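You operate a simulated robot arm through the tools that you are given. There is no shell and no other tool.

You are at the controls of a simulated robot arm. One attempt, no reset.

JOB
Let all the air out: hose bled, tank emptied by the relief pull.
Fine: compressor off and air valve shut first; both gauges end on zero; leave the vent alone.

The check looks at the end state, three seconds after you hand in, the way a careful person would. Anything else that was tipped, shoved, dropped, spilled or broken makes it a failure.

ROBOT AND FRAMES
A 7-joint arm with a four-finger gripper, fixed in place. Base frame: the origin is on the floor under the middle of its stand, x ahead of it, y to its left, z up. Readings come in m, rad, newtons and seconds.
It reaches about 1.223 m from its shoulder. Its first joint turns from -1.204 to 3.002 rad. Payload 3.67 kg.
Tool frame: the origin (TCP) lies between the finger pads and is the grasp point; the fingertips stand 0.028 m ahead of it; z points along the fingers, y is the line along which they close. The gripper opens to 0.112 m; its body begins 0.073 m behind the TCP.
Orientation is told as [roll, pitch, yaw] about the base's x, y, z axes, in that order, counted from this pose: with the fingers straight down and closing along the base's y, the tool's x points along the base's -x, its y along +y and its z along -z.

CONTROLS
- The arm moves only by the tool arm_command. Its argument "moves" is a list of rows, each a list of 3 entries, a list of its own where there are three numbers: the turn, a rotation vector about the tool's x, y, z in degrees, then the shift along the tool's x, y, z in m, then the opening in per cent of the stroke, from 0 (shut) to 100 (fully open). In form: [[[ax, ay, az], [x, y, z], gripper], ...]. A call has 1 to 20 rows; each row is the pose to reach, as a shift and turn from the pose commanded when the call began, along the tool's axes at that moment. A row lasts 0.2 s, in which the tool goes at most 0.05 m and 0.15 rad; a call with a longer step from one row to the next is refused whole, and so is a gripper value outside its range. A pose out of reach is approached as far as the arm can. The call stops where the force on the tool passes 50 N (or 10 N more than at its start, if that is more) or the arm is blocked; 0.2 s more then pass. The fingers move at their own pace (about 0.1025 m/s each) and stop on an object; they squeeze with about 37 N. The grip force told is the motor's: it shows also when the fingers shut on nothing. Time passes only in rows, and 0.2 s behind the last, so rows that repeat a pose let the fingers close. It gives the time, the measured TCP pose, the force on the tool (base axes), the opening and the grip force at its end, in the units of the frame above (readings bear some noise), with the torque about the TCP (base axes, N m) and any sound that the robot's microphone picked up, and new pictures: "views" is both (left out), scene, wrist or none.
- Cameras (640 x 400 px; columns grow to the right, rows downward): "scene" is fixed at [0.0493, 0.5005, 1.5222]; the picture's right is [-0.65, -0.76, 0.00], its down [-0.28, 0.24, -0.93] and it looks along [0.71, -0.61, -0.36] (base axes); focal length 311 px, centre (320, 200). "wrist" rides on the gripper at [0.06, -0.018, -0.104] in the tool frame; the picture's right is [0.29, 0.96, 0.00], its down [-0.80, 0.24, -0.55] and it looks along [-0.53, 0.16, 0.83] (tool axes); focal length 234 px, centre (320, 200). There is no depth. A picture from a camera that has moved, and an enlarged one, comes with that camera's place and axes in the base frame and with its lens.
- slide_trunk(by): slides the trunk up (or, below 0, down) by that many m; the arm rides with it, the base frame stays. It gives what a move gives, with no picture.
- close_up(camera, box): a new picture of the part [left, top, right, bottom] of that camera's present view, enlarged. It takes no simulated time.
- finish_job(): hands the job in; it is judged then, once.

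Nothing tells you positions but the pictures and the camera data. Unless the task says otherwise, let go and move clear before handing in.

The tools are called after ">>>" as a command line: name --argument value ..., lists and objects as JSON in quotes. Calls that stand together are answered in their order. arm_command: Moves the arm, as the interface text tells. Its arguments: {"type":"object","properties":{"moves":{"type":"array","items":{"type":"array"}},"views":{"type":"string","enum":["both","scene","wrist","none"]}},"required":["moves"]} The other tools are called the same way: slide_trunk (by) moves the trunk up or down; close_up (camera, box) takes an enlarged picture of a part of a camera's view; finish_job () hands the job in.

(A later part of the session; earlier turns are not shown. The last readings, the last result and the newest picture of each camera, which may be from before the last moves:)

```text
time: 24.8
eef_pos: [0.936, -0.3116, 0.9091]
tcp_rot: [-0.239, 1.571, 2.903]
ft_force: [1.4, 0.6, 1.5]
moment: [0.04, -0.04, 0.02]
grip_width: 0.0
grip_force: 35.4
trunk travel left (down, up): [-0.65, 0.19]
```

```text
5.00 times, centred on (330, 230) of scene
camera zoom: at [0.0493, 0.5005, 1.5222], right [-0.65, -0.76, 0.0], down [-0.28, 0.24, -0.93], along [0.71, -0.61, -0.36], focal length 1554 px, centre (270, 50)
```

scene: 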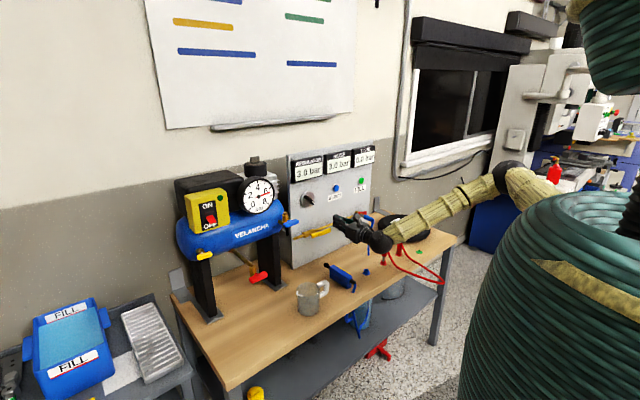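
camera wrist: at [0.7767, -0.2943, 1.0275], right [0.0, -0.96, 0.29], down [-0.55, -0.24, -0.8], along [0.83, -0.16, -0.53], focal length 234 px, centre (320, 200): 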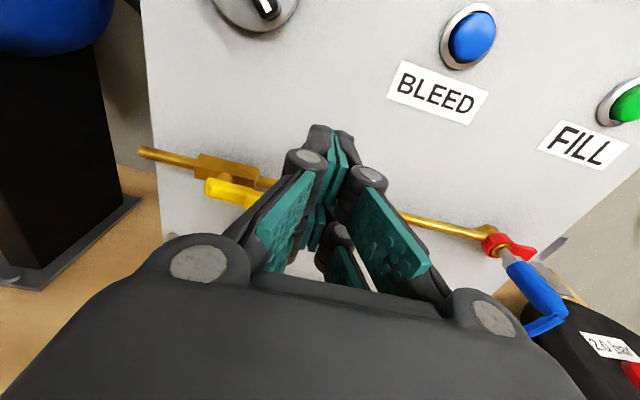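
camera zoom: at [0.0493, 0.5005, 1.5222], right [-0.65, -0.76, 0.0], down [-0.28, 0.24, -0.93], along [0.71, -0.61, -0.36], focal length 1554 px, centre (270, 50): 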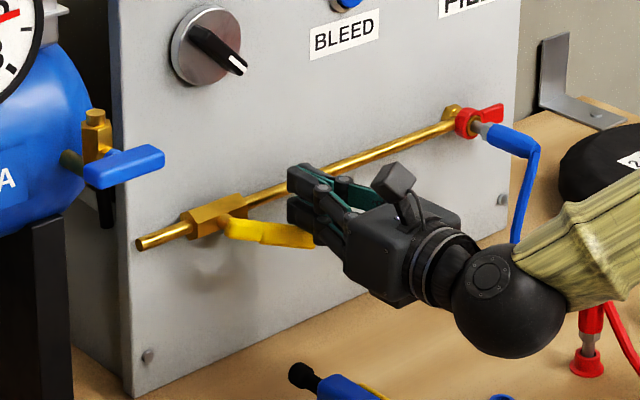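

The lever swings downward freely. I'll follow its arc, with a slight nose-down tilt so the wrist stays clear of the air gun below.

>>> arm_command --moves '[[[0, -3, 0], [-0.01, -0.0025, 0], 0], [[0, -6, 0], [-0.02, -0.005, 0], 0], [[0, -9, 0], [-0.028, -0.008, 0], 0], [[0, -12, 0], [-0.035, -0.012, 0], 0], [[0, -15, 0], [-0.042, -0.018, 0.001], 0]]' --views "both"

>>> close_up --camera "scene" --box '[270, 190, 390, 290]'

```text
time: 26.0
eef_pos: [0.9396, -0.2946, 0.8674]
tcp_rot: [0.0, 1.309, 3.141]
ft_force: [0.6, -1.8, 1.6]
moment: [-0.01, -0.03, -0.06]
grip_width: 0.0003
grip_force: 35.8
trunk travel left (down, up): [-0.65, 0.19]
camera wrist: at [0.8544, -0.2747, 0.9515], right [0.07, -0.96, 0.28], down [-0.74, -0.24, -0.63], along [0.67, -0.16, -0.73], focal length 234 px, centre (320, 200)
```

scene: 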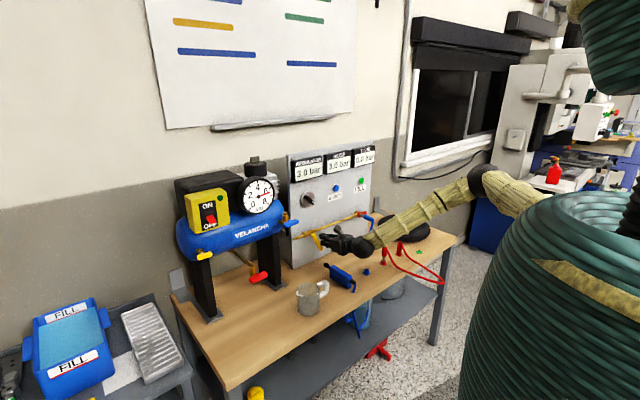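
wrist: 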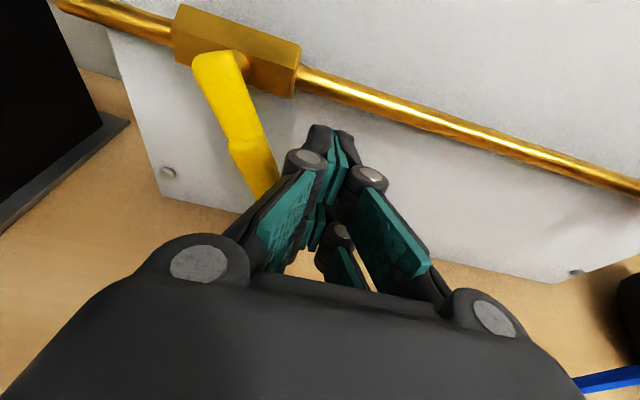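

```text
4.00 times, centred on (330, 240) of scene
camera zoom: at [0.0493, 0.5005, 1.5222], right [-0.65, -0.76, 0.0], down [-0.28, 0.24, -0.93], along [0.71, -0.61, -0.36], focal length 1243 px, centre (280, 40)
```

zoom: 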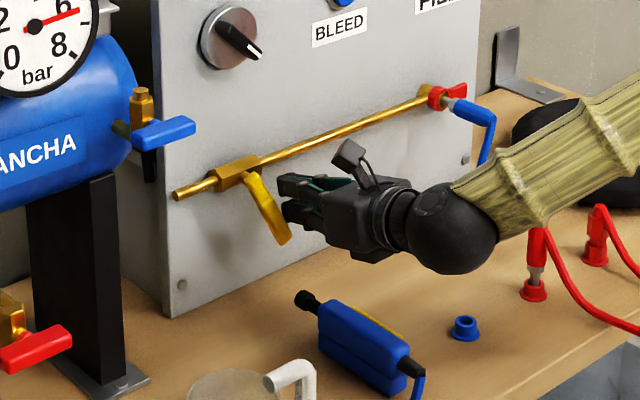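

>>> arm_command --moves '[[[0, 0, 0], [-0.004, -0.009, 0.001], 0], [[0, 0, 0], [-0.006, -0.018, 0.0015], 0], [[0, 0, 0], [-0.008, -0.027, 0.002], 0], [[0, 0, 0], [-0.008, -0.036, 0.002], 0], [[0, 0, 0], [-0.008, -0.044, 0.002], 0]]' --views "wrist"

>>> close_up --camera "scene" --box '[270, 190, 390, 290]'

```text
time: 27.2
eef_pos: [0.9374, -0.2655, 0.8577]
tcp_rot: [-0.04, 1.31, 3.096]
ft_force: [-7.6, -46.2, -2.0]
moment: [0.6, -0.1, -0.23]
grip_width: 0.0
grip_force: 35.8
trunk travel left (down, up): [-0.65, 0.19]
camera wrist: at [0.8534, -0.2462, 0.9419], right [0.07, -0.96, 0.27], down [-0.74, -0.23, -0.63], along [0.67, -0.16, -0.73], focal length 234 px, centre (320, 200)
```

wrist: 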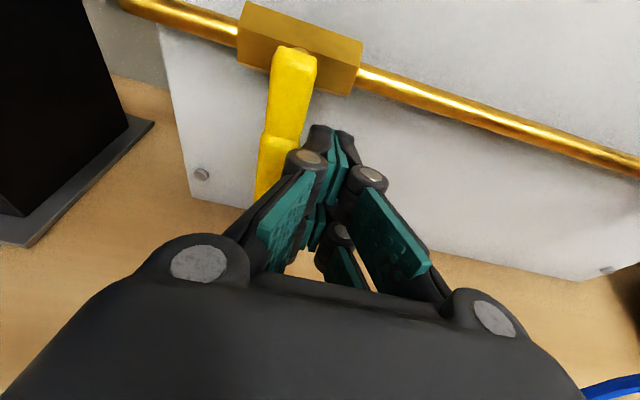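

```text
4.00 times, centred on (330, 240) of scene
camera zoom: at [0.0493, 0.5005, 1.5222], right [-0.65, -0.76, 0.0], down [-0.28, 0.24, -0.93], along [0.71, -0.61, -0.36], focal length 1243 px, centre (280, 40)
```

zoom: 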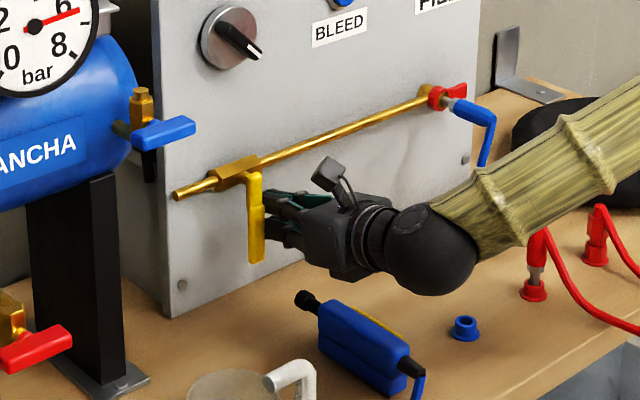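

The lever is at its shut stop, pointing straight down and perpendicular to the pipe. I'll back away from it and move in front of the BLEED button, near (0.995, -0.408, 1.07).

>>> arm_command --moves '[[[0, 0, 0], [0, 0.02, 0], 0], [[0, 0, 0], [0, 0.02, -0.045], 0], [[0, 0, 0], [0.005, 0.02, -0.085], 0], [[0, 3, 0], [0.035, 0.045, -0.09], 0], [[0, 6, 0], [0.07, 0.07, -0.095], 0], [[0, 9, 0], [0.1, 0.095, -0.1], 0], [[0, 12, 0], [0.135, 0.12, -0.105], 0], [[0, 15, 0], [0.17, 0.142, -0.112], 0], [[0, 15, 0], [0.205, 0.142, -0.117], 0]]' --views "both"

>>> close_up --camera "scene" --box '[280, 140, 400, 260]'

```text
time: 29.2
eef_pos: [0.8751, -0.3986, 1.0872]
tcp_rot: [-1.417, 1.567, 1.724]
ft_force: [-0.3, 0.1, -0.6]
moment: [-0.01, 0.01, 0.01]
grip_width: 0.0001
grip_force: 35.7
trunk travel left (down, up): [-0.65, 0.19]
camera wrist: at [0.7718, -0.3779, 1.1467], right [0.0, -0.96, 0.28], down [-0.55, -0.24, -0.8], along [0.83, -0.16, -0.53], focal length 234 px, centre (320, 200)
```

scene: 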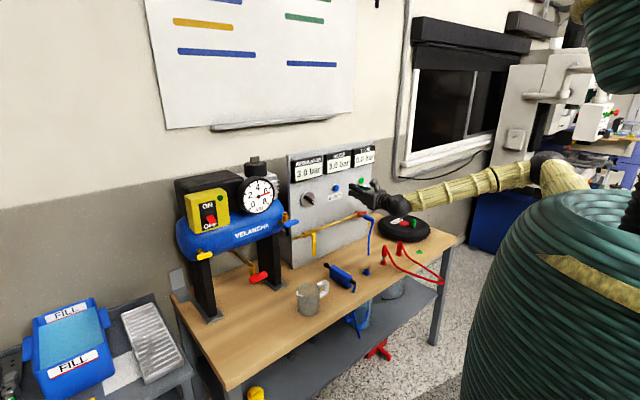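
wrist: 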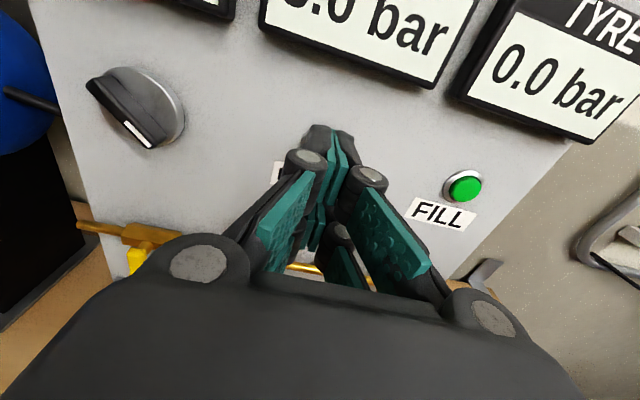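

```text
3.33 times, centred on (340, 200) of scene
camera zoom: at [0.0493, 0.5005, 1.5222], right [-0.65, -0.76, 0.0], down [-0.28, 0.24, -0.93], along [0.71, -0.61, -0.36], focal length 1036 px, centre (253, 200)
```

zoom: 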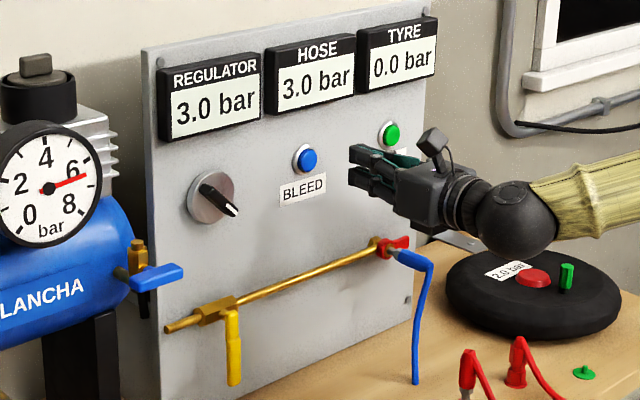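

>>> arm_command --moves '[[[0, 0, 0], [0, 0.009, 0.035], 0], [[0, 0, 0], [0, 0.009, 0.07], 0], [[0, 0, 0], [0, 0.009, 0.078], 0]]' --views "wrist"

>>> close_up --camera "scene" --box '[300, 140, 400, 220]'

```text
time: 30.0
eef_pos: [0.9545, -0.4003, 1.0878]
tcp_rot: [-1.063, 1.57, 2.08]
ft_force: [-0.8, 0.2, 0.6]
moment: [0.05, 0.04, 0.0]
grip_width: 0.0
grip_force: 35.7
trunk travel left (down, up): [-0.65, 0.19]
camera wrist: at [0.8515, -0.3802, 1.1479], right [0.0, -0.96, 0.29], down [-0.55, -0.24, -0.8], along [0.83, -0.16, -0.53], focal length 234 px, centre (320, 200)
```

wrist: 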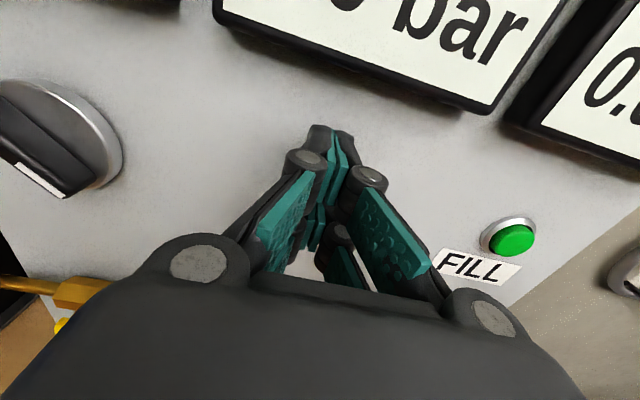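

```text
5.00 times, centred on (350, 180) of scene
camera zoom: at [0.0493, 0.5005, 1.5222], right [-0.65, -0.76, 0.0], down [-0.28, 0.24, -0.93], along [0.71, -0.61, -0.36], focal length 1554 px, centre (170, 300)
```

zoom: 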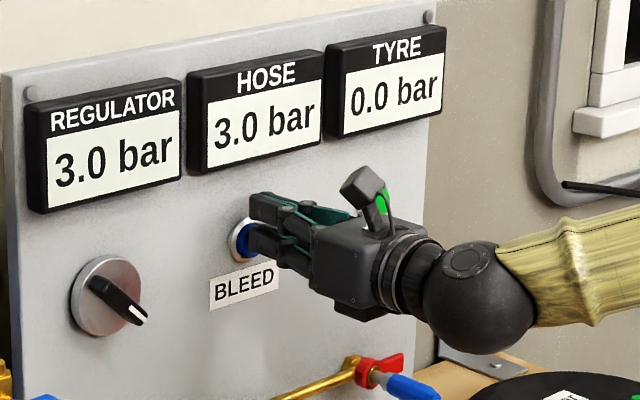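

The fingertip is in front of BLEED. Now I'll press it in gently.

>>> arm_command --moves '[[[0, 0, 0], [0, 0.003, 0.006], 0], [[0, 0, 0], [0, 0.003, 0.012], 0], [[0, 0, 0], [0, 0.003, 0.017], 0], [[0, 0, 0], [0, 0.003, 0.017], 0]]' --views "none"

>>> close_up --camera "scene" --box '[300, 140, 400, 220]'

```text
time: 31.0
eef_pos: [0.9678, -0.4047, 1.089]
tcp_rot: [-0.629, 1.569, 2.512]
ft_force: [-43.1, -0.4, -9.2]
moment: [-0.25, 1.26, -0.04]
grip_width: 0.006
grip_force: 35.5
trunk travel left (down, up): [-0.65, 0.19]
heard: click
```

```text
5.00 times, centred on (350, 180) of scene
camera zoom: at [0.0493, 0.5005, 1.5222], right [-0.65, -0.76, 0.0], down [-0.28, 0.24, -0.93], along [0.71, -0.61, -0.36], focal length 1554 px, centre (170, 300)
```

zoom: 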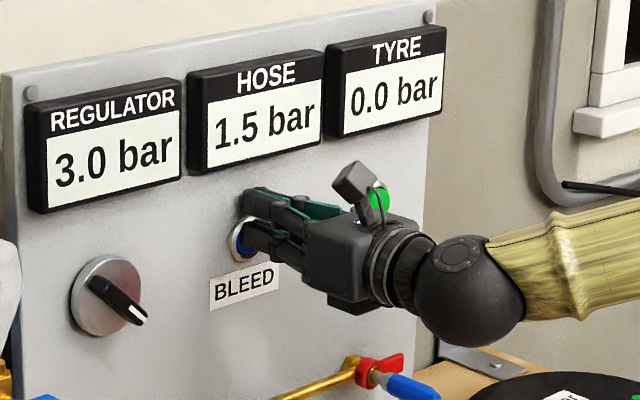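

Bleeding works and the hose is falling, now at 1.5 bar. I'll keep the button held.

>>> arm_command --moves '[[[0, 0, 0], [0, 0, 0], 0], [[0, 0, 0], [0, 0, 0], 0], [[0, 0, 0], [0, 0, 0], 0], [[0, 0, 0], [0, 0, 0], 0], [[0, 0, 0], [0, 0, 0], 0], [[0, 0, 0], [0, 0, 0], 0]]' --views "none"

>>> close_up --camera "scene" --box '[300, 140, 400, 220]'

```text
time: 31.7
eef_pos: [0.9691, -0.4054, 1.0894]
tcp_rot: [-0.727, 1.569, 2.415]
ft_force: [-37.5, -8.7, 1.5]
moment: [-0.28, 0.81, -0.27]
grip_width: 0.0058
grip_force: 35.6
trunk travel left (down, up): [-0.65, 0.19]
stopped in row 3: the force on the tool passed its limit at 55 N (the readings are from after the stop); the commanded pose is now the measured one
```

```text
5.00 times, centred on (350, 180) of scene
camera zoom: at [0.0493, 0.5005, 1.5222], right [-0.65, -0.76, 0.0], down [-0.28, 0.24, -0.93], along [0.71, -0.61, -0.36], focal length 1554 px, centre (170, 300)
```

zoom: 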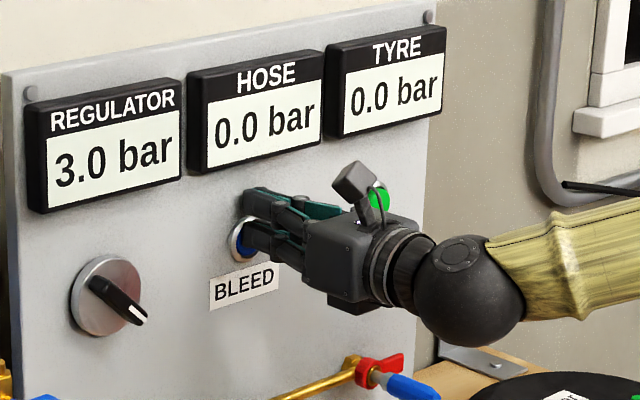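

The hose now reads 0.0. I'll hold the button a moment longer with a bit less force, then release it.

>>> arm_command --moves '[[[0, 0, 0], [0, 0, -0.001], 0], [[0, 0, 0], [0, 0, -0.001], 0], [[0, 0, 0], [0, 0, -0.001], 0], [[0, 0, 0], [0, 0, -0.001], 0], [[0, 0, 0], [0, 0, -0.03], 0], [[0, 0, 0], [0, 0, -0.07], 0], [[0, 0, 0], [0, 0, -0.115], 0], [[0, 0, 0], [0, 0, -0.16], 50]]' --views "scene"

>>> close_up --camera "scene" --box '[280, 140, 400, 260]'

```text
time: 33.5
eef_pos: [0.8086, -0.4049, 1.0892]
tcp_rot: [-0.639, 1.569, 2.505]
ft_force: [-0.7, 0.1, 0.0]
moment: [0.02, 0.0, 0.02]
grip_width: 0.0562
grip_force: 0.0
trunk travel left (down, up): [-0.65, 0.19]
```

scene: 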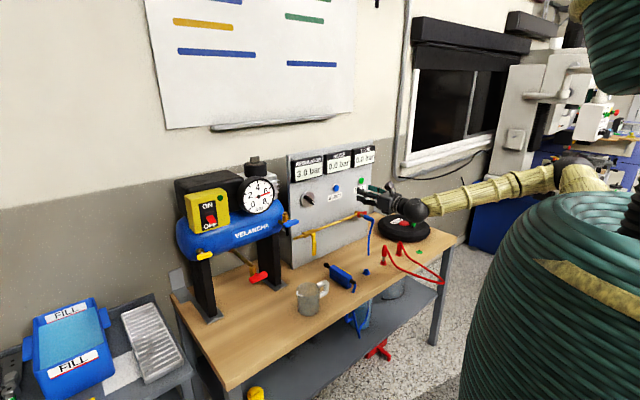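

```text
3.33 times, centred on (340, 200) of scene
camera zoom: at [0.0493, 0.5005, 1.5222], right [-0.65, -0.76, 0.0], down [-0.28, 0.24, -0.93], along [0.71, -0.61, -0.36], focal length 1036 px, centre (253, 200)
```

zoom: 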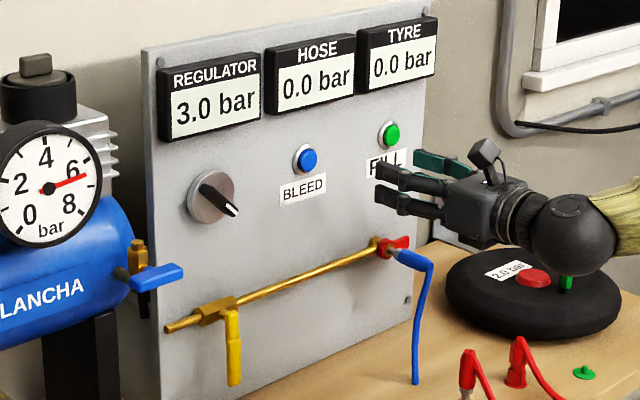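

Hose bled, air valve shut and compressor off. Next is the tank: I take the yellow T-bar on the steel rod at the tank's left end to be the relief pull. I'll travel there and inspect it before touching it.

>>> arm_command --moves '[[[0, 0, 0], [0, 0, -0.045], 100], [[0, 0, 0], [0, 0, -0.09], 100], [[0, 0, 0], [0.005, -0.03, -0.12], 100], [[0, 0, 0], [0.01, -0.076, -0.125], 100], [[0, 0, 0], [0.01, -0.122, -0.125], 100], [[0, 0, 0], [0.01, -0.168, -0.125], 100], [[0, 0, 0], [0.01, -0.214, -0.125], 100], [[0, 0, 0], [0.01, -0.26, -0.125], 100], [[0, 0, 0], [0.01, -0.306, -0.125], 100], [[0, 0, 0], [0.01, -0.352, -0.125], 100], [[0, 0, 0], [0.01, -0.398, -0.125], 100], [[0, 0, 0], [0.01, -0.444, -0.125], 100], [[0, 0, 0], [0.01, -0.49, -0.125], 100], [[0, 0, 0], [0.01, -0.536, -0.125], 100], [[0, 0, 0], [0.01, -0.582, -0.125], 100], [[0, 0, 0], [0.01, -0.625, -0.125], 100]]' --views "both"

>>> close_up --camera "wrist" --box '[230, 60, 390, 260]'

```text
time: 36.9
eef_pos: [0.6857, 0.222, 1.0978]
tcp_rot: [0.282, 1.567, -2.858]
ft_force: [1.1, 0.3, 0.3]
moment: [0.0, -0.01, -0.05]
grip_width: 0.1119
grip_force: 0.1
trunk travel left (down, up): [-0.65, 0.19]
camera wrist: at [0.5824, 0.2415, 1.1569], right [0.0, -0.96, 0.29], down [-0.56, -0.24, -0.79], along [0.83, -0.16, -0.53], focal length 234 px, centre (320, 200)
```

scene: 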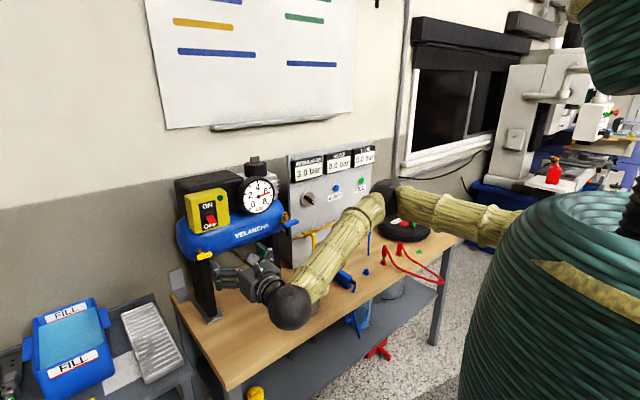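
wrist: 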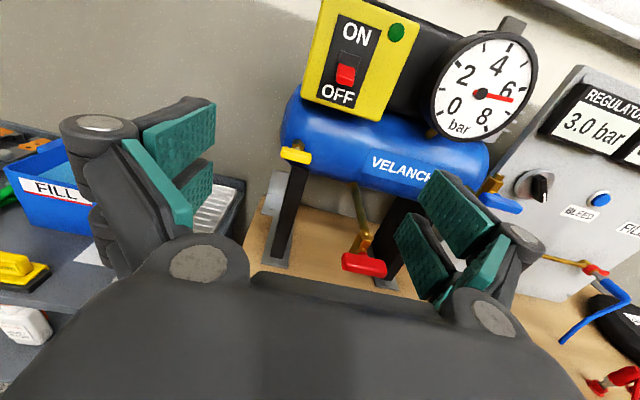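

```text
2.00 times, centred on (310, 160) of wrist
camera zoom: at [0.5824, 0.2415, 1.1569], right [0.0, -0.96, 0.29], down [-0.56, -0.24, -0.79], along [0.83, -0.16, -0.53], focal length 468 px, centre (340, 280)
```

zoom: 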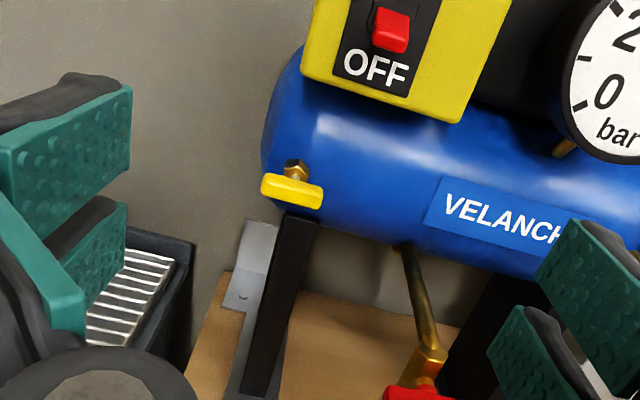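

>>> close_up --camera "wrist" --box '[265, 125, 325, 180]'

>>> close_up --camera "wrist" --box '[330, 180, 410, 290]'

>>> close_up --camera "wrist" --box '[460, 150, 540, 230]'

>>> close_up --camera "scene" --box '[180, 230, 230, 280]'

>>> close_up --camera "scene" --box '[235, 145, 305, 235]'

```text
7.27 times, centred on (295, 152) of wrist
camera zoom: at [0.5824, 0.2415, 1.1569], right [0.0, -0.96, 0.29], down [-0.56, -0.24, -0.79], along [0.83, -0.16, -0.53], focal length 1703 px, centre (502, 546)
```

zoom: 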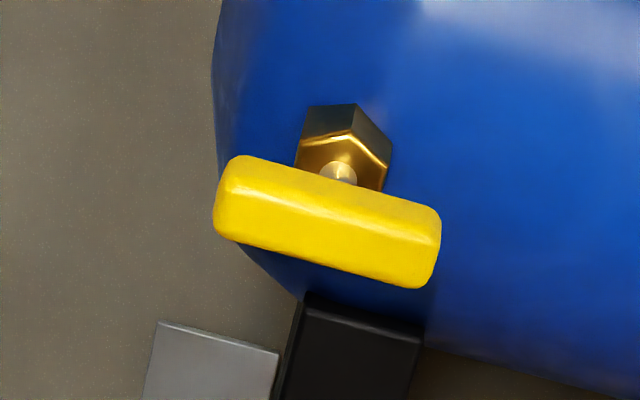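

```text
3.64 times, centred on (370, 235) of wrist
camera zoom: at [0.5824, 0.2415, 1.1569], right [0.0, -0.96, 0.29], down [-0.56, -0.24, -0.79], along [0.83, -0.16, -0.53], focal length 852 px, centre (138, 73)
```

zoom: 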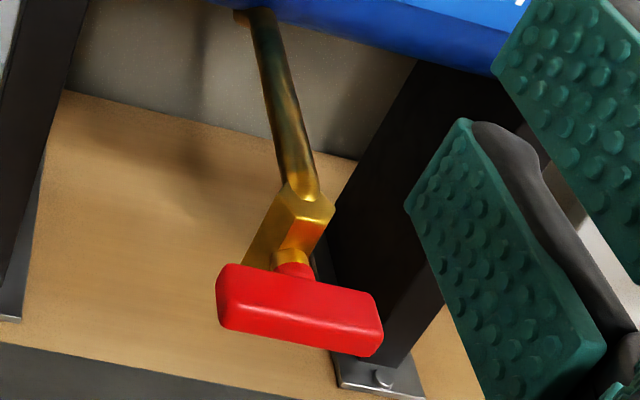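

```text
5.00 times, centred on (500, 190) of wrist
camera zoom: at [0.5824, 0.2415, 1.1569], right [0.0, -0.96, 0.29], down [-0.56, -0.24, -0.79], along [0.83, -0.16, -0.53], focal length 1171 px, centre (-580, 250)
```

zoom: 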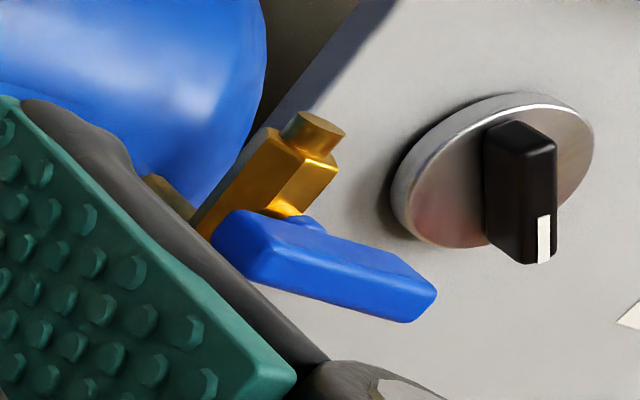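

```text
8.00 times, centred on (205, 255) of scene
camera zoom: at [0.0493, 0.5005, 1.5222], right [-0.65, -0.76, 0.0], down [-0.28, 0.24, -0.93], along [0.71, -0.61, -0.36], focal length 2486 px, centre (1240, -240)
```

zoom: 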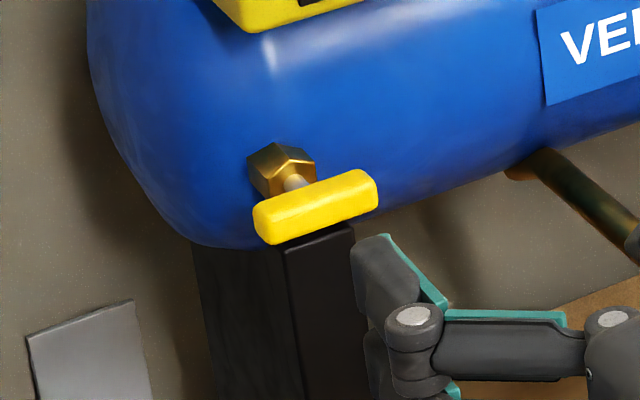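

```text
4.44 times, centred on (270, 190) of scene
camera zoom: at [0.0493, 0.5005, 1.5222], right [-0.65, -0.76, 0.0], down [-0.28, 0.24, -0.93], along [0.71, -0.61, -0.36], focal length 1381 px, centre (542, 244)
```

zoom: 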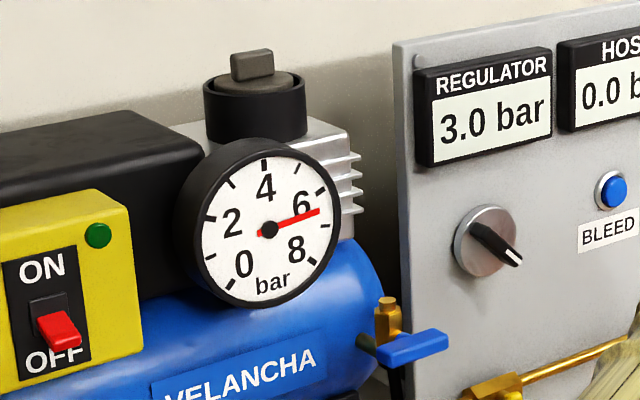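

The yellow T-bar on a steel rod through a hex fitting is the relief pull, centred near (0.888, 0.236, 1.027) and about 43 mm wide. The red and blue handles are quarter-turn cocks, so I'll leave them alone. I'll pre-position in front of the T-bar with the gripper partly open.

>>> arm_command --moves '[[[0, 0, 0], [-0.02, -0.005, 0.038], 75], [[0, 0, 0], [-0.04, -0.01, 0.076], 75], [[0, 0, 0], [-0.056, -0.014, 0.114], 75]]' --views "both"

>>> close_up --camera "wrist" --box '[230, 80, 410, 260]'

>>> close_up --camera "scene" --box '[180, 225, 260, 295]'

```text
time: 37.7
eef_pos: [0.8005, 0.2354, 1.041]
tcp_rot: [0.078, 1.567, -3.062]
ft_force: [-0.2, -0.5, 0.5]
moment: [0.02, -0.04, 0.0]
grip_width: 0.0839
grip_force: 0.1
trunk travel left (down, up): [-0.65, 0.19]
camera wrist: at [0.6976, 0.2557, 1.1003], right [0.0, -0.96, 0.29], down [-0.56, -0.24, -0.79], along [0.83, -0.16, -0.53], focal length 234 px, centre (320, 200)
```

scene: 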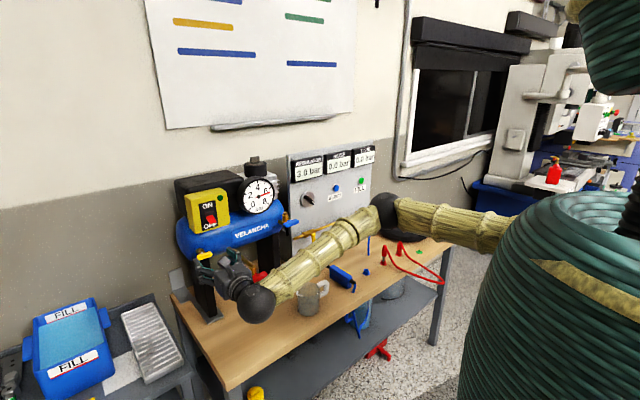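
wrist: 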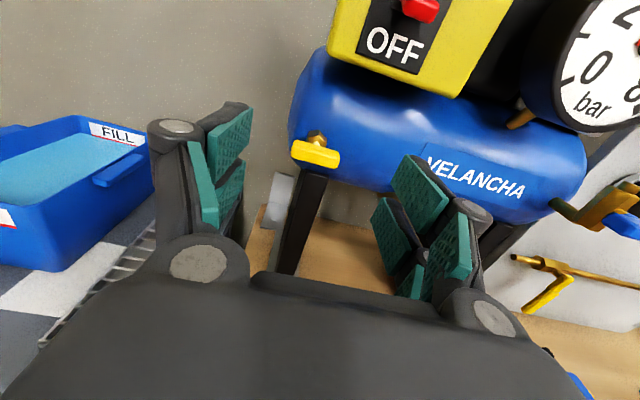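

```text
2.22 times, centred on (320, 170) of wrist
camera zoom: at [0.6976, 0.2557, 1.1003], right [0.0, -0.96, 0.29], down [-0.56, -0.24, -0.79], along [0.83, -0.16, -0.53], focal length 520 px, centre (320, 267)
```

zoom: 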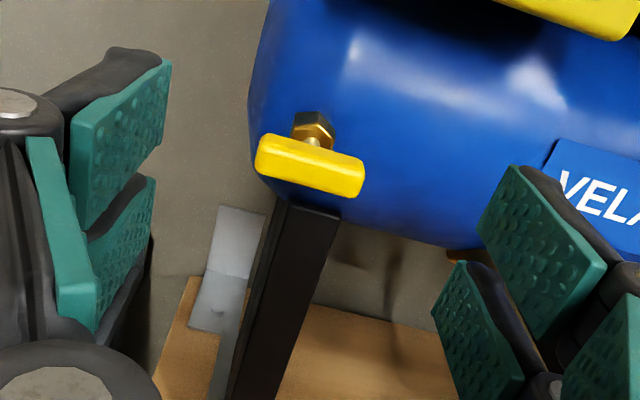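

```text
5.71 times, centred on (220, 260) of scene
camera zoom: at [0.0493, 0.5005, 1.5222], right [-0.65, -0.76, 0.0], down [-0.28, 0.24, -0.93], along [0.71, -0.61, -0.36], focal length 1776 px, centre (891, -143)
```

zoom: 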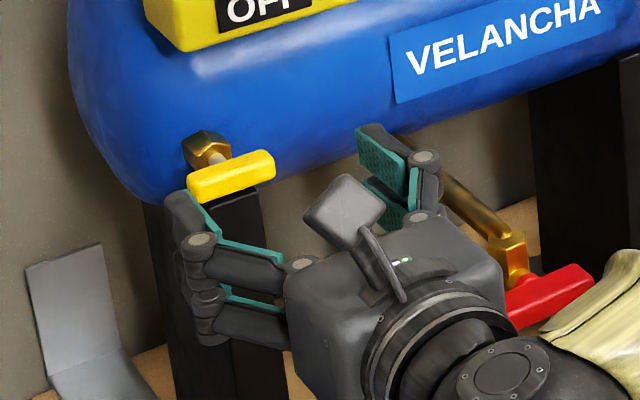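

Aligned: the bar is centred between the fingers and level with the lower pads. I'll advance around it.

>>> arm_command --moves '[[[0, 0, 0], [-0.002, -0.001, 0.03], 75], [[0, 0, 0], [-0.002, -0.001, 0.06], 75], [[0, 0, 0], [-0.002, -0.001, 0.078], 75]]' --views "wrist"

>>> close_up --camera "wrist" --box '[230, 80, 410, 260]'

>>> close_up --camera "scene" --box '[180, 225, 260, 295]'

```text
time: 38.5
eef_pos: [0.8776, 0.2381, 1.0382]
tcp_rot: [0.006, 1.567, -3.134]
ft_force: [0.0, 0.3, 0.0]
moment: [-0.03, -0.02, 0.0]
grip_width: 0.0839
grip_force: 0.1
trunk travel left (down, up): [-0.65, 0.19]
camera wrist: at [0.7756, 0.2575, 1.0982], right [0.0, -0.96, 0.29], down [-0.56, -0.24, -0.79], along [0.83, -0.16, -0.53], focal length 234 px, centre (320, 200)
```

wrist: 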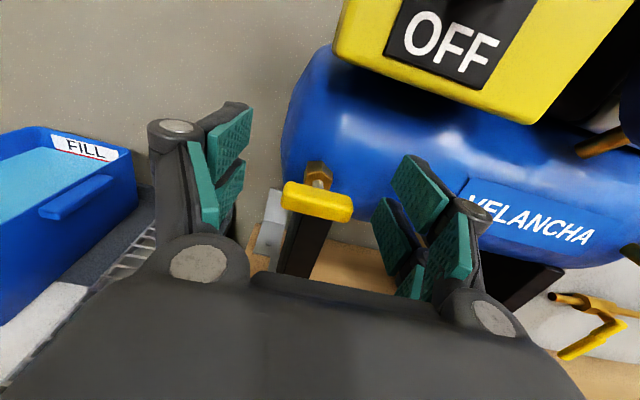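

```text
2.22 times, centred on (320, 170) of wrist
camera zoom: at [0.7756, 0.2575, 1.0982], right [0.0, -0.96, 0.29], down [-0.56, -0.24, -0.79], along [0.83, -0.16, -0.53], focal length 520 px, centre (320, 267)
```

zoom: 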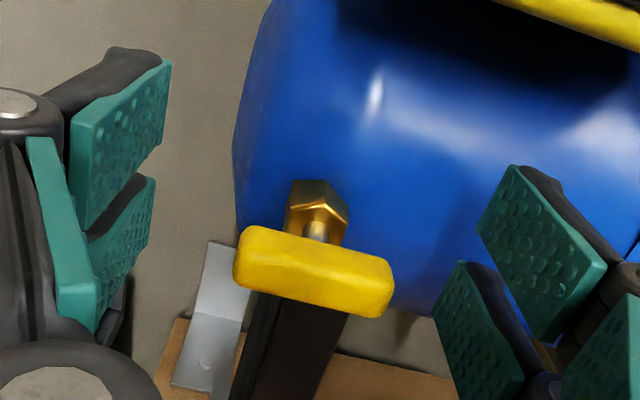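

```text
5.71 times, centred on (220, 260) of scene
camera zoom: at [0.0493, 0.5005, 1.5222], right [-0.65, -0.76, 0.0], down [-0.28, 0.24, -0.93], along [0.71, -0.61, -0.36], focal length 1776 px, centre (891, -143)
```

zoom: 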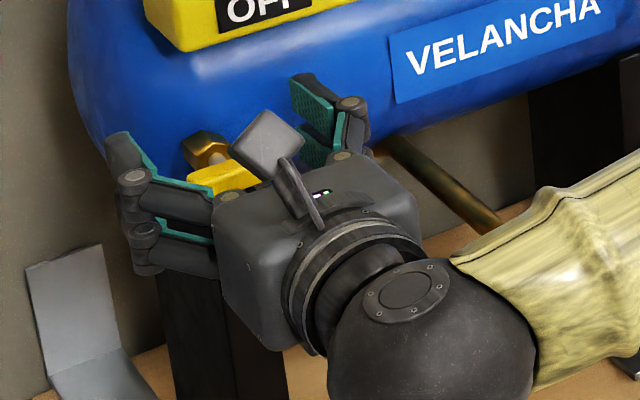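

The bar sits squarely between the lower pads. I'll close on its ends.

>>> arm_command --moves '[[[0, 0, 0], [0, 0, 0], 30], [[0, 0, 0], [0, 0, 0], 0], [[0, 0, 0], [0, 0, 0], 0], [[0, 0, 0], [0, 0, 0], 0]]' --views "wrist"

>>> close_up --camera "wrist" --box '[230, 80, 410, 260]'

>>> close_up --camera "scene" --box '[180, 225, 260, 295]'

```text
time: 39.5
eef_pos: [0.8787, 0.2354, 1.0398]
tcp_rot: [-0.346, 1.568, 2.794]
ft_force: [-3.3, -27.7, -2.9]
moment: [-0.86, -0.13, -0.94]
grip_width: 0.0432
grip_force: 45.5
trunk travel left (down, up): [-0.65, 0.19]
camera wrist: at [0.7762, 0.2541, 1.0986], right [0.0, -0.96, 0.29], down [-0.56, -0.24, -0.8], along [0.83, -0.16, -0.53], focal length 234 px, centre (320, 200)
```

wrist: 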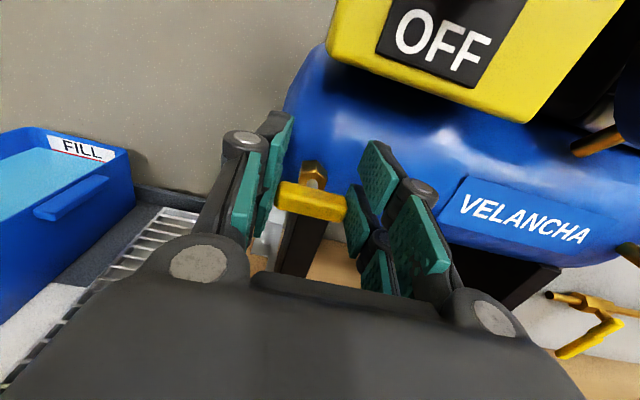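

```text
2.22 times, centred on (320, 170) of wrist
camera zoom: at [0.7762, 0.2541, 1.0986], right [0.0, -0.96, 0.29], down [-0.56, -0.24, -0.8], along [0.83, -0.16, -0.53], focal length 520 px, centre (320, 267)
```

zoom: 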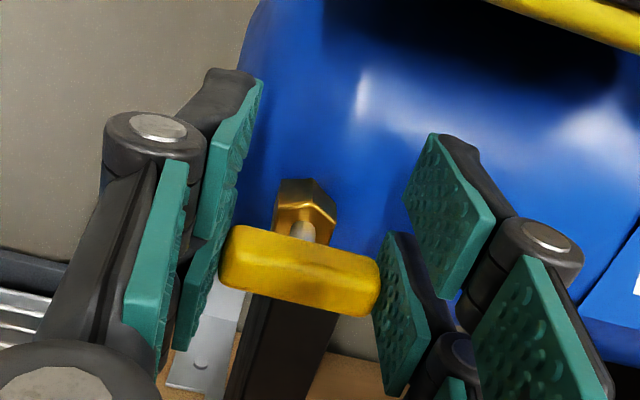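

```text
5.71 times, centred on (220, 260) of scene
camera zoom: at [0.0493, 0.5005, 1.5222], right [-0.65, -0.76, 0.0], down [-0.28, 0.24, -0.93], along [0.71, -0.61, -0.36], focal length 1776 px, centre (891, -143)
```

zoom: 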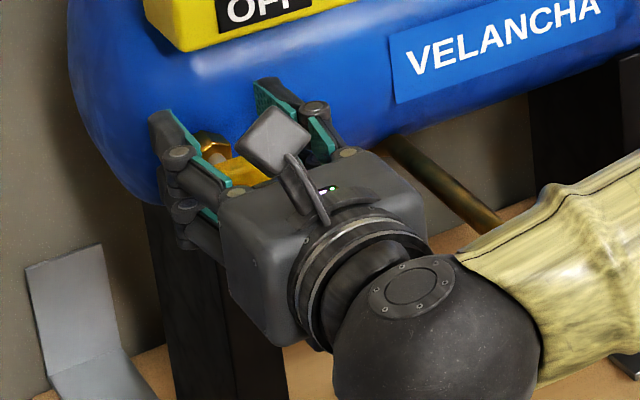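

I have the bar, at 43 mm. I'll relieve the sideways load first and then pull straight out.

>>> arm_command --moves '[[[0, 0, 0], [0, 0.002, 0], 0], [[0, 0, 0], [0, 0.003, 0], 0], [[0, 0, 0], [0, 0.003, 0], 0]]' --views "none"

```text
time: 40.3
eef_pos: [0.8784, 0.235, 1.039]
tcp_rot: [-0.39, 1.566, 2.753]
ft_force: [4.1, -11.1, 0.5]
moment: [-0.03, 0.13, -0.05]
grip_width: 0.0429
grip_force: 44.9
trunk travel left (down, up): [-0.65, 0.19]
```

>>> arm_command --moves '[[[0, 0, 0], [0, 0.001, -0.004], 0], [[0, 0, 0], [0, 0.0015, -0.008], 0], [[0, 0, 0], [0, 0.0015, -0.012], 0], [[0, 0, 0], [0, 0.0015, -0.015], 0]]' --views "wrist"

>>> close_up --camera "wrist" --box '[230, 80, 410, 260]'

>>> close_up --camera "scene" --box '[180, 150, 300, 270]'

```text
time: 41.3
eef_pos: [0.8665, 0.2347, 1.0384]
tcp_rot: [0.124, 1.567, -3.017]
ft_force: [37.6, 23.0, 9.6]
moment: [0.55, -0.97, 1.31]
grip_width: 0.0434
grip_force: 44.2
trunk travel left (down, up): [-0.65, 0.19]
camera wrist: at [0.7621, 0.2536, 1.0977], right [0.0, -0.96, 0.29], down [-0.56, -0.24, -0.79], along [0.83, -0.16, -0.53], focal length 234 px, centre (320, 200)
```

wrist: 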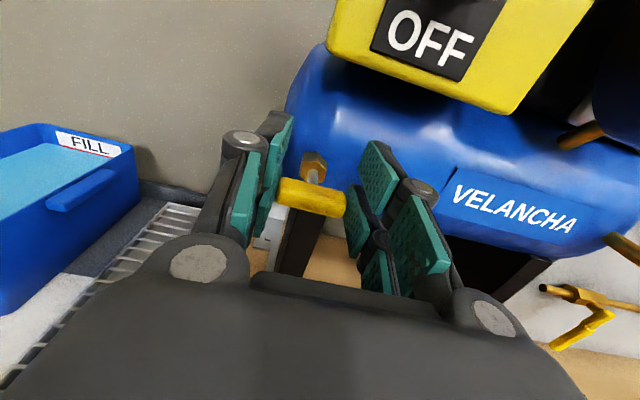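

```text
2.22 times, centred on (320, 170) of wrist
camera zoom: at [0.7621, 0.2536, 1.0977], right [0.0, -0.96, 0.29], down [-0.56, -0.24, -0.79], along [0.83, -0.16, -0.53], focal length 520 px, centre (320, 267)
```

zoom: 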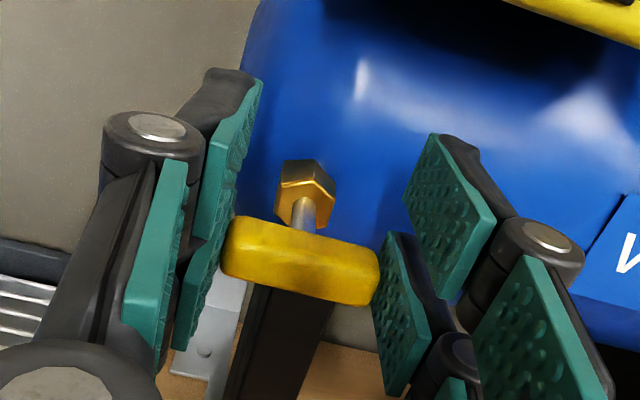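

```text
3.33 times, centred on (240, 210) of scene
camera zoom: at [0.0493, 0.5005, 1.5222], right [-0.65, -0.76, 0.0], down [-0.28, 0.24, -0.93], along [0.71, -0.61, -0.36], focal length 1036 px, centre (587, 167)
```

zoom: 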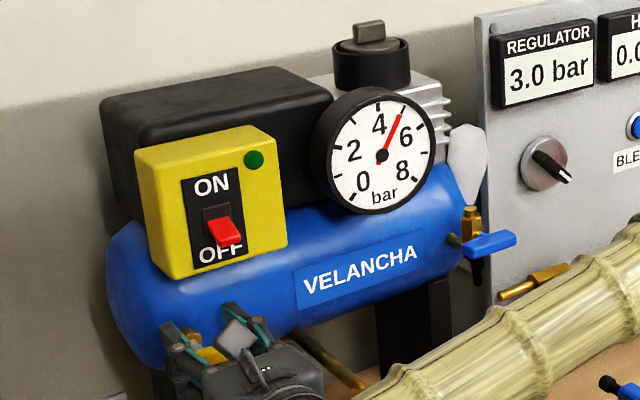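

It works: the tank gauge is falling, now around 5 bar. I'll keep the pull held and ease the side load a touch.

>>> arm_command --moves '[[[0, 0, 0], [0, -0.001, 0.001], 0], [[0, 0, 0], [0, -0.0015, 0.001], 0], [[0, 0, 0], [0, -0.0015, 0.001], 0], [[0, 0, 0], [0, -0.0015, 0.001], 0], [[0, 0, 0], [0, -0.0015, 0.001], 0], [[0, 0, 0], [0, -0.0015, 0.001], 0]]' --views "none"

>>> close_up --camera "scene" --box '[180, 150, 300, 270]'

```text
time: 42.7
eef_pos: [0.8654, 0.2337, 1.0385]
tcp_rot: [0.097, 1.567, -3.042]
ft_force: [12.5, 2.8, -0.7]
moment: [-0.02, -0.08, 0.07]
grip_width: 0.0432
grip_force: 45.3
trunk travel left (down, up): [-0.65, 0.19]
```

```text
3.33 times, centred on (240, 210) of scene
camera zoom: at [0.0493, 0.5005, 1.5222], right [-0.65, -0.76, 0.0], down [-0.28, 0.24, -0.93], along [0.71, -0.61, -0.36], focal length 1036 px, centre (587, 167)
```

zoom: 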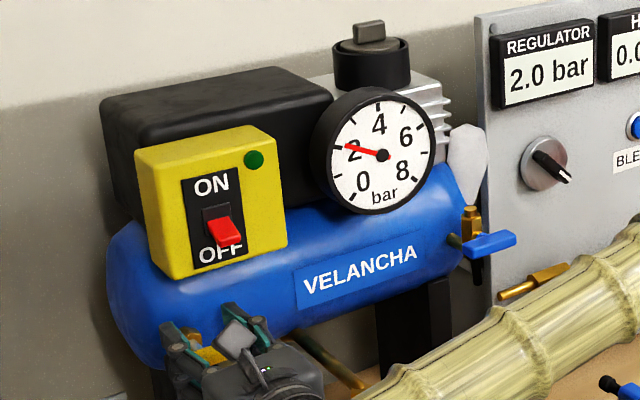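

The tank is at about 2 bar and still dropping. I'll keep holding.

>>> arm_command --moves '[[[0, 0, 0], [0, 0, 0], 0], [[0, 0, 0], [0, 0, 0], 0], [[0, 0, 0], [0, 0, 0], 0], [[0, 0, 0], [0, 0, 0], 0], [[0, 0, 0], [0, 0, 0], 0], [[0, 0, 0], [0, 0, 0], 0], [[0, 0, 0], [0, 0, 0], 0], [[0, 0, 0], [0, 0, 0], 0], [[0, 0, 0], [0, 0, 0], 0], [[0, 0, 0], [0, 0, 0], 0]]' --views "none"

>>> close_up --camera "scene" --box '[180, 140, 370, 270]'

```text
time: 44.9
eef_pos: [0.866, 0.2337, 1.039]
tcp_rot: [0.078, 1.566, -3.064]
ft_force: [7.7, 1.1, -8.7]
moment: [-0.02, 0.07, 0.06]
grip_width: 0.0435
grip_force: 45.1
trunk travel left (down, up): [-0.65, 0.19]
```

```text
3.08 times, centred on (275, 205) of scene
camera zoom: at [0.0493, 0.5005, 1.5222], right [-0.65, -0.76, 0.0], down [-0.28, 0.24, -0.93], along [0.71, -0.61, -0.36], focal length 956 px, centre (458, 185)
```

zoom: 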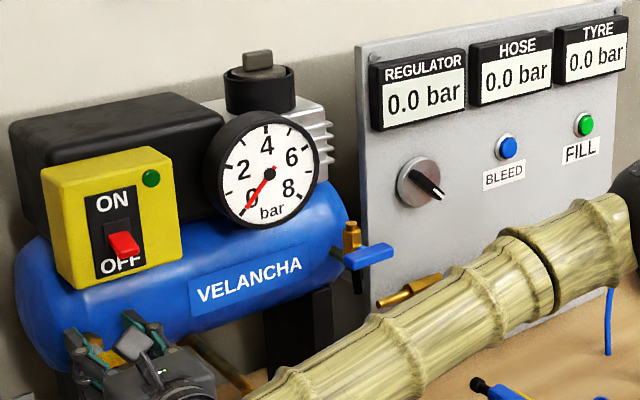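

The tank gauge is on 0, the regulator reads 0.0 and the puff of air has stopped. I'll hold briefly, guide the pull back in, then let go and back straight out.

>>> arm_command --moves '[[[0, 0, 0], [0, 0, 0], 0], [[0, 0, 0], [0, 0, 0], 0], [[0, 0, 0], [0, 0, 0], 0], [[0, 0, 0], [0, 0, 0.004], 0], [[0, 0, 0], [0, 0, 0.008], 0], [[0, 0, 0], [0, 0, 0.012], 0], [[0, 0, 0], [0, 0, 0.012], 0]]' --views "wrist"

>>> close_up --camera "wrist" --box '[230, 80, 410, 260]'

```text
time: 46.5
eef_pos: [0.8762, 0.2346, 1.0378]
tcp_rot: [0.121, 1.565, -3.016]
ft_force: [-7.6, -1.3, -12.5]
moment: [-0.13, 0.68, 0.12]
grip_width: 0.0435
grip_force: 45.2
trunk travel left (down, up): [-0.65, 0.19]
camera wrist: at [0.7723, 0.2537, 1.0978], right [0.0, -0.96, 0.29], down [-0.56, -0.24, -0.79], along [0.83, -0.16, -0.53], focal length 234 px, centre (320, 200)
```

wrist: 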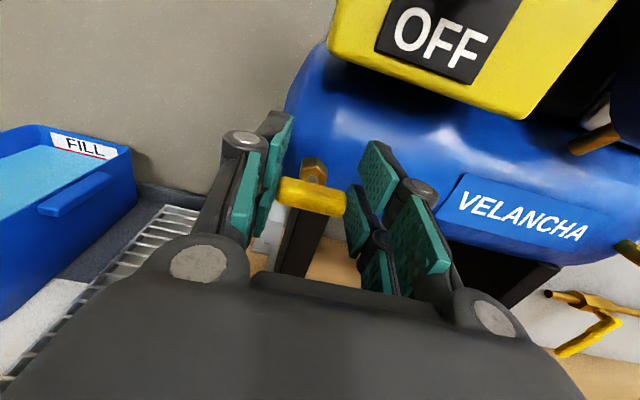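

```text
2.22 times, centred on (320, 170) of wrist
camera zoom: at [0.7723, 0.2537, 1.0978], right [0.0, -0.96, 0.29], down [-0.56, -0.24, -0.79], along [0.83, -0.16, -0.53], focal length 520 px, centre (320, 267)
```

zoom: 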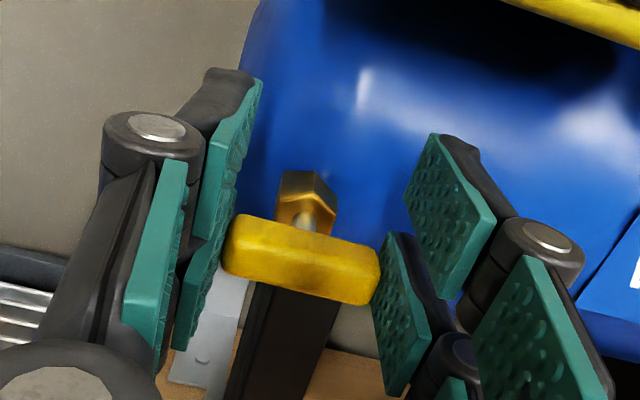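

>>> arm_command --moves '[[[0, 0, 0], [0, 0, 0], 40], [[0, 0, 0], [0, 0, 0], 75], [[0, 0, 0], [0, 0, 0], 75], [[0, 0, 0], [0, 0, -0.03], 75], [[0, 0, 0], [0, 0, -0.07], 75], [[0, 0, 0], [0.01, 0, -0.115], 75], [[0, 0, 0], [0.02, 0, -0.16], 100], [[0, 0, 0], [0.04, 0, -0.2], 100]]' --views "both"

>>> close_up --camera "wrist" --box '[230, 40, 430, 260]'

>>> close_up --camera "scene" --box '[160, 140, 400, 300]'

```text
time: 48.3
eef_pos: [0.6751, 0.234, 1.0791]
tcp_rot: [0.087, 1.567, -3.055]
ft_force: [-0.7, 0.3, 0.6]
moment: [-0.01, 0.02, -0.03]
grip_width: 0.1119
grip_force: 0.1
trunk travel left (down, up): [-0.65, 0.19]
camera wrist: at [0.5722, 0.2534, 1.1377], right [0.0, -0.96, 0.29], down [-0.56, -0.24, -0.8], along [0.83, -0.16, -0.53], focal length 234 px, centre (320, 200)
```

scene: 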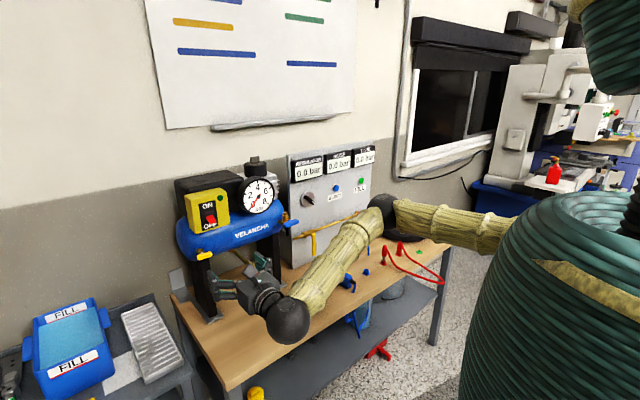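
wrist: 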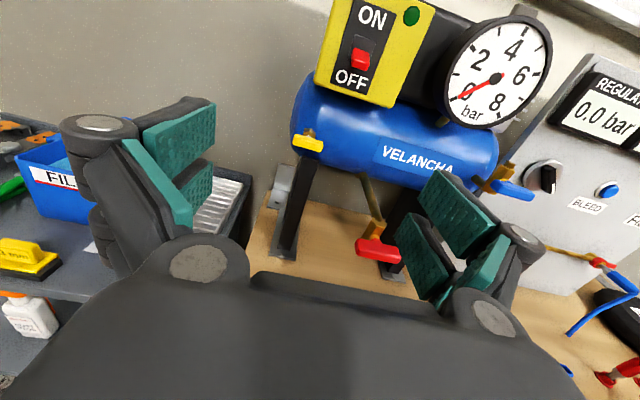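

```text
1.82 times, centred on (330, 150) of wrist
camera zoom: at [0.5722, 0.2534, 1.1377], right [0.0, -0.96, 0.29], down [-0.56, -0.24, -0.8], along [0.83, -0.16, -0.53], focal length 426 px, centre (302, 291)
```

zoom: 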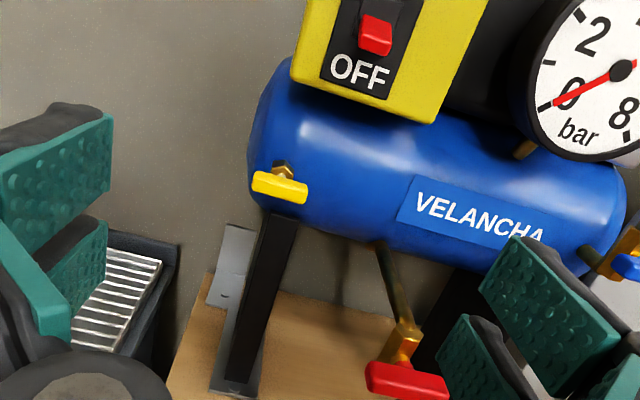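

```text
2.50 times, centred on (280, 220) of scene
camera zoom: at [0.0493, 0.5005, 1.5222], right [-0.65, -0.76, 0.0], down [-0.28, 0.24, -0.93], along [0.71, -0.61, -0.36], focal length 777 px, centre (420, 150)
```

zoom: 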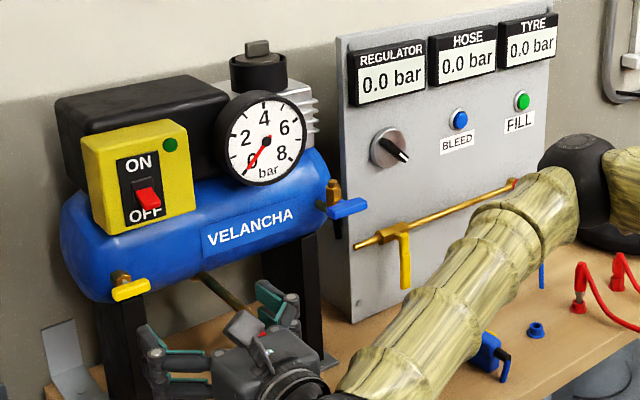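

All the gauges read zero, and the switch and lever are where they should be. I'll lift the arm clear and check that nothing else was disturbed.

>>> arm_command --moves '[[[0, 0, 0], [0.045, 0, -0.01], 100], [[0, 0, 0], [0.09, 0, -0.02], 100], [[0, 0, 0], [0.135, 0.01, -0.02], 100], [[0, 0, 0], [0.18, 0.04, -0.02], 100], [[0, 0, 0], [0.22, 0.07, -0.02], 100], [[0, 0, 0], [0.25, 0.11, -0.02], 100], [[0, 0, 0], [0.26, 0.155, -0.02], 100], [[0, 0, 0], [0.26, 0.2, -0.02], 100]]' --views "both"

>>> close_up --camera "scene" --box '[230, 170, 290, 220]'

>>> close_up --camera "scene" --box '[160, 140, 460, 340]'

```text
refused: row 4 steps farther than a row can; nothing moved
```

```text
8.00 times, centred on (260, 195) of scene
camera zoom: at [0.0493, 0.5005, 1.5222], right [-0.65, -0.76, 0.0], down [-0.28, 0.24, -0.93], along [0.71, -0.61, -0.36], focal length 2486 px, centre (800, 240)
```

zoom: 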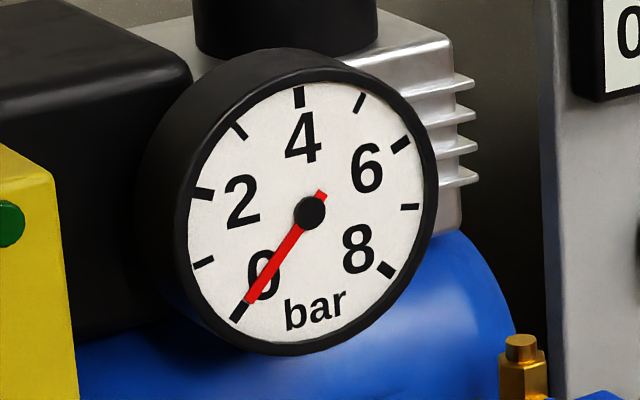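

```text
2.00 times, centred on (310, 240) of scene
camera zoom: at [0.0493, 0.5005, 1.5222], right [-0.65, -0.76, 0.0], down [-0.28, 0.24, -0.93], along [0.71, -0.61, -0.36], focal length 622 px, centre (340, 120)
```

zoom: 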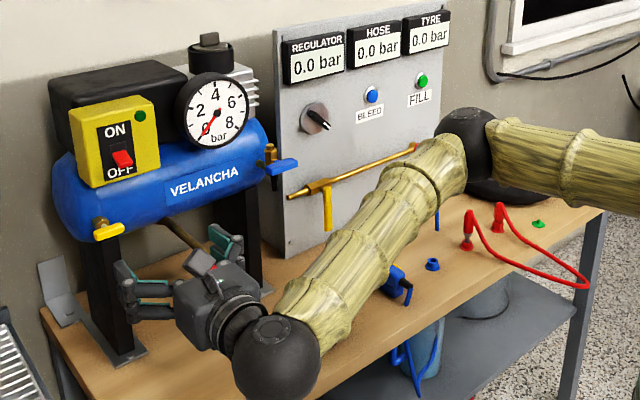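

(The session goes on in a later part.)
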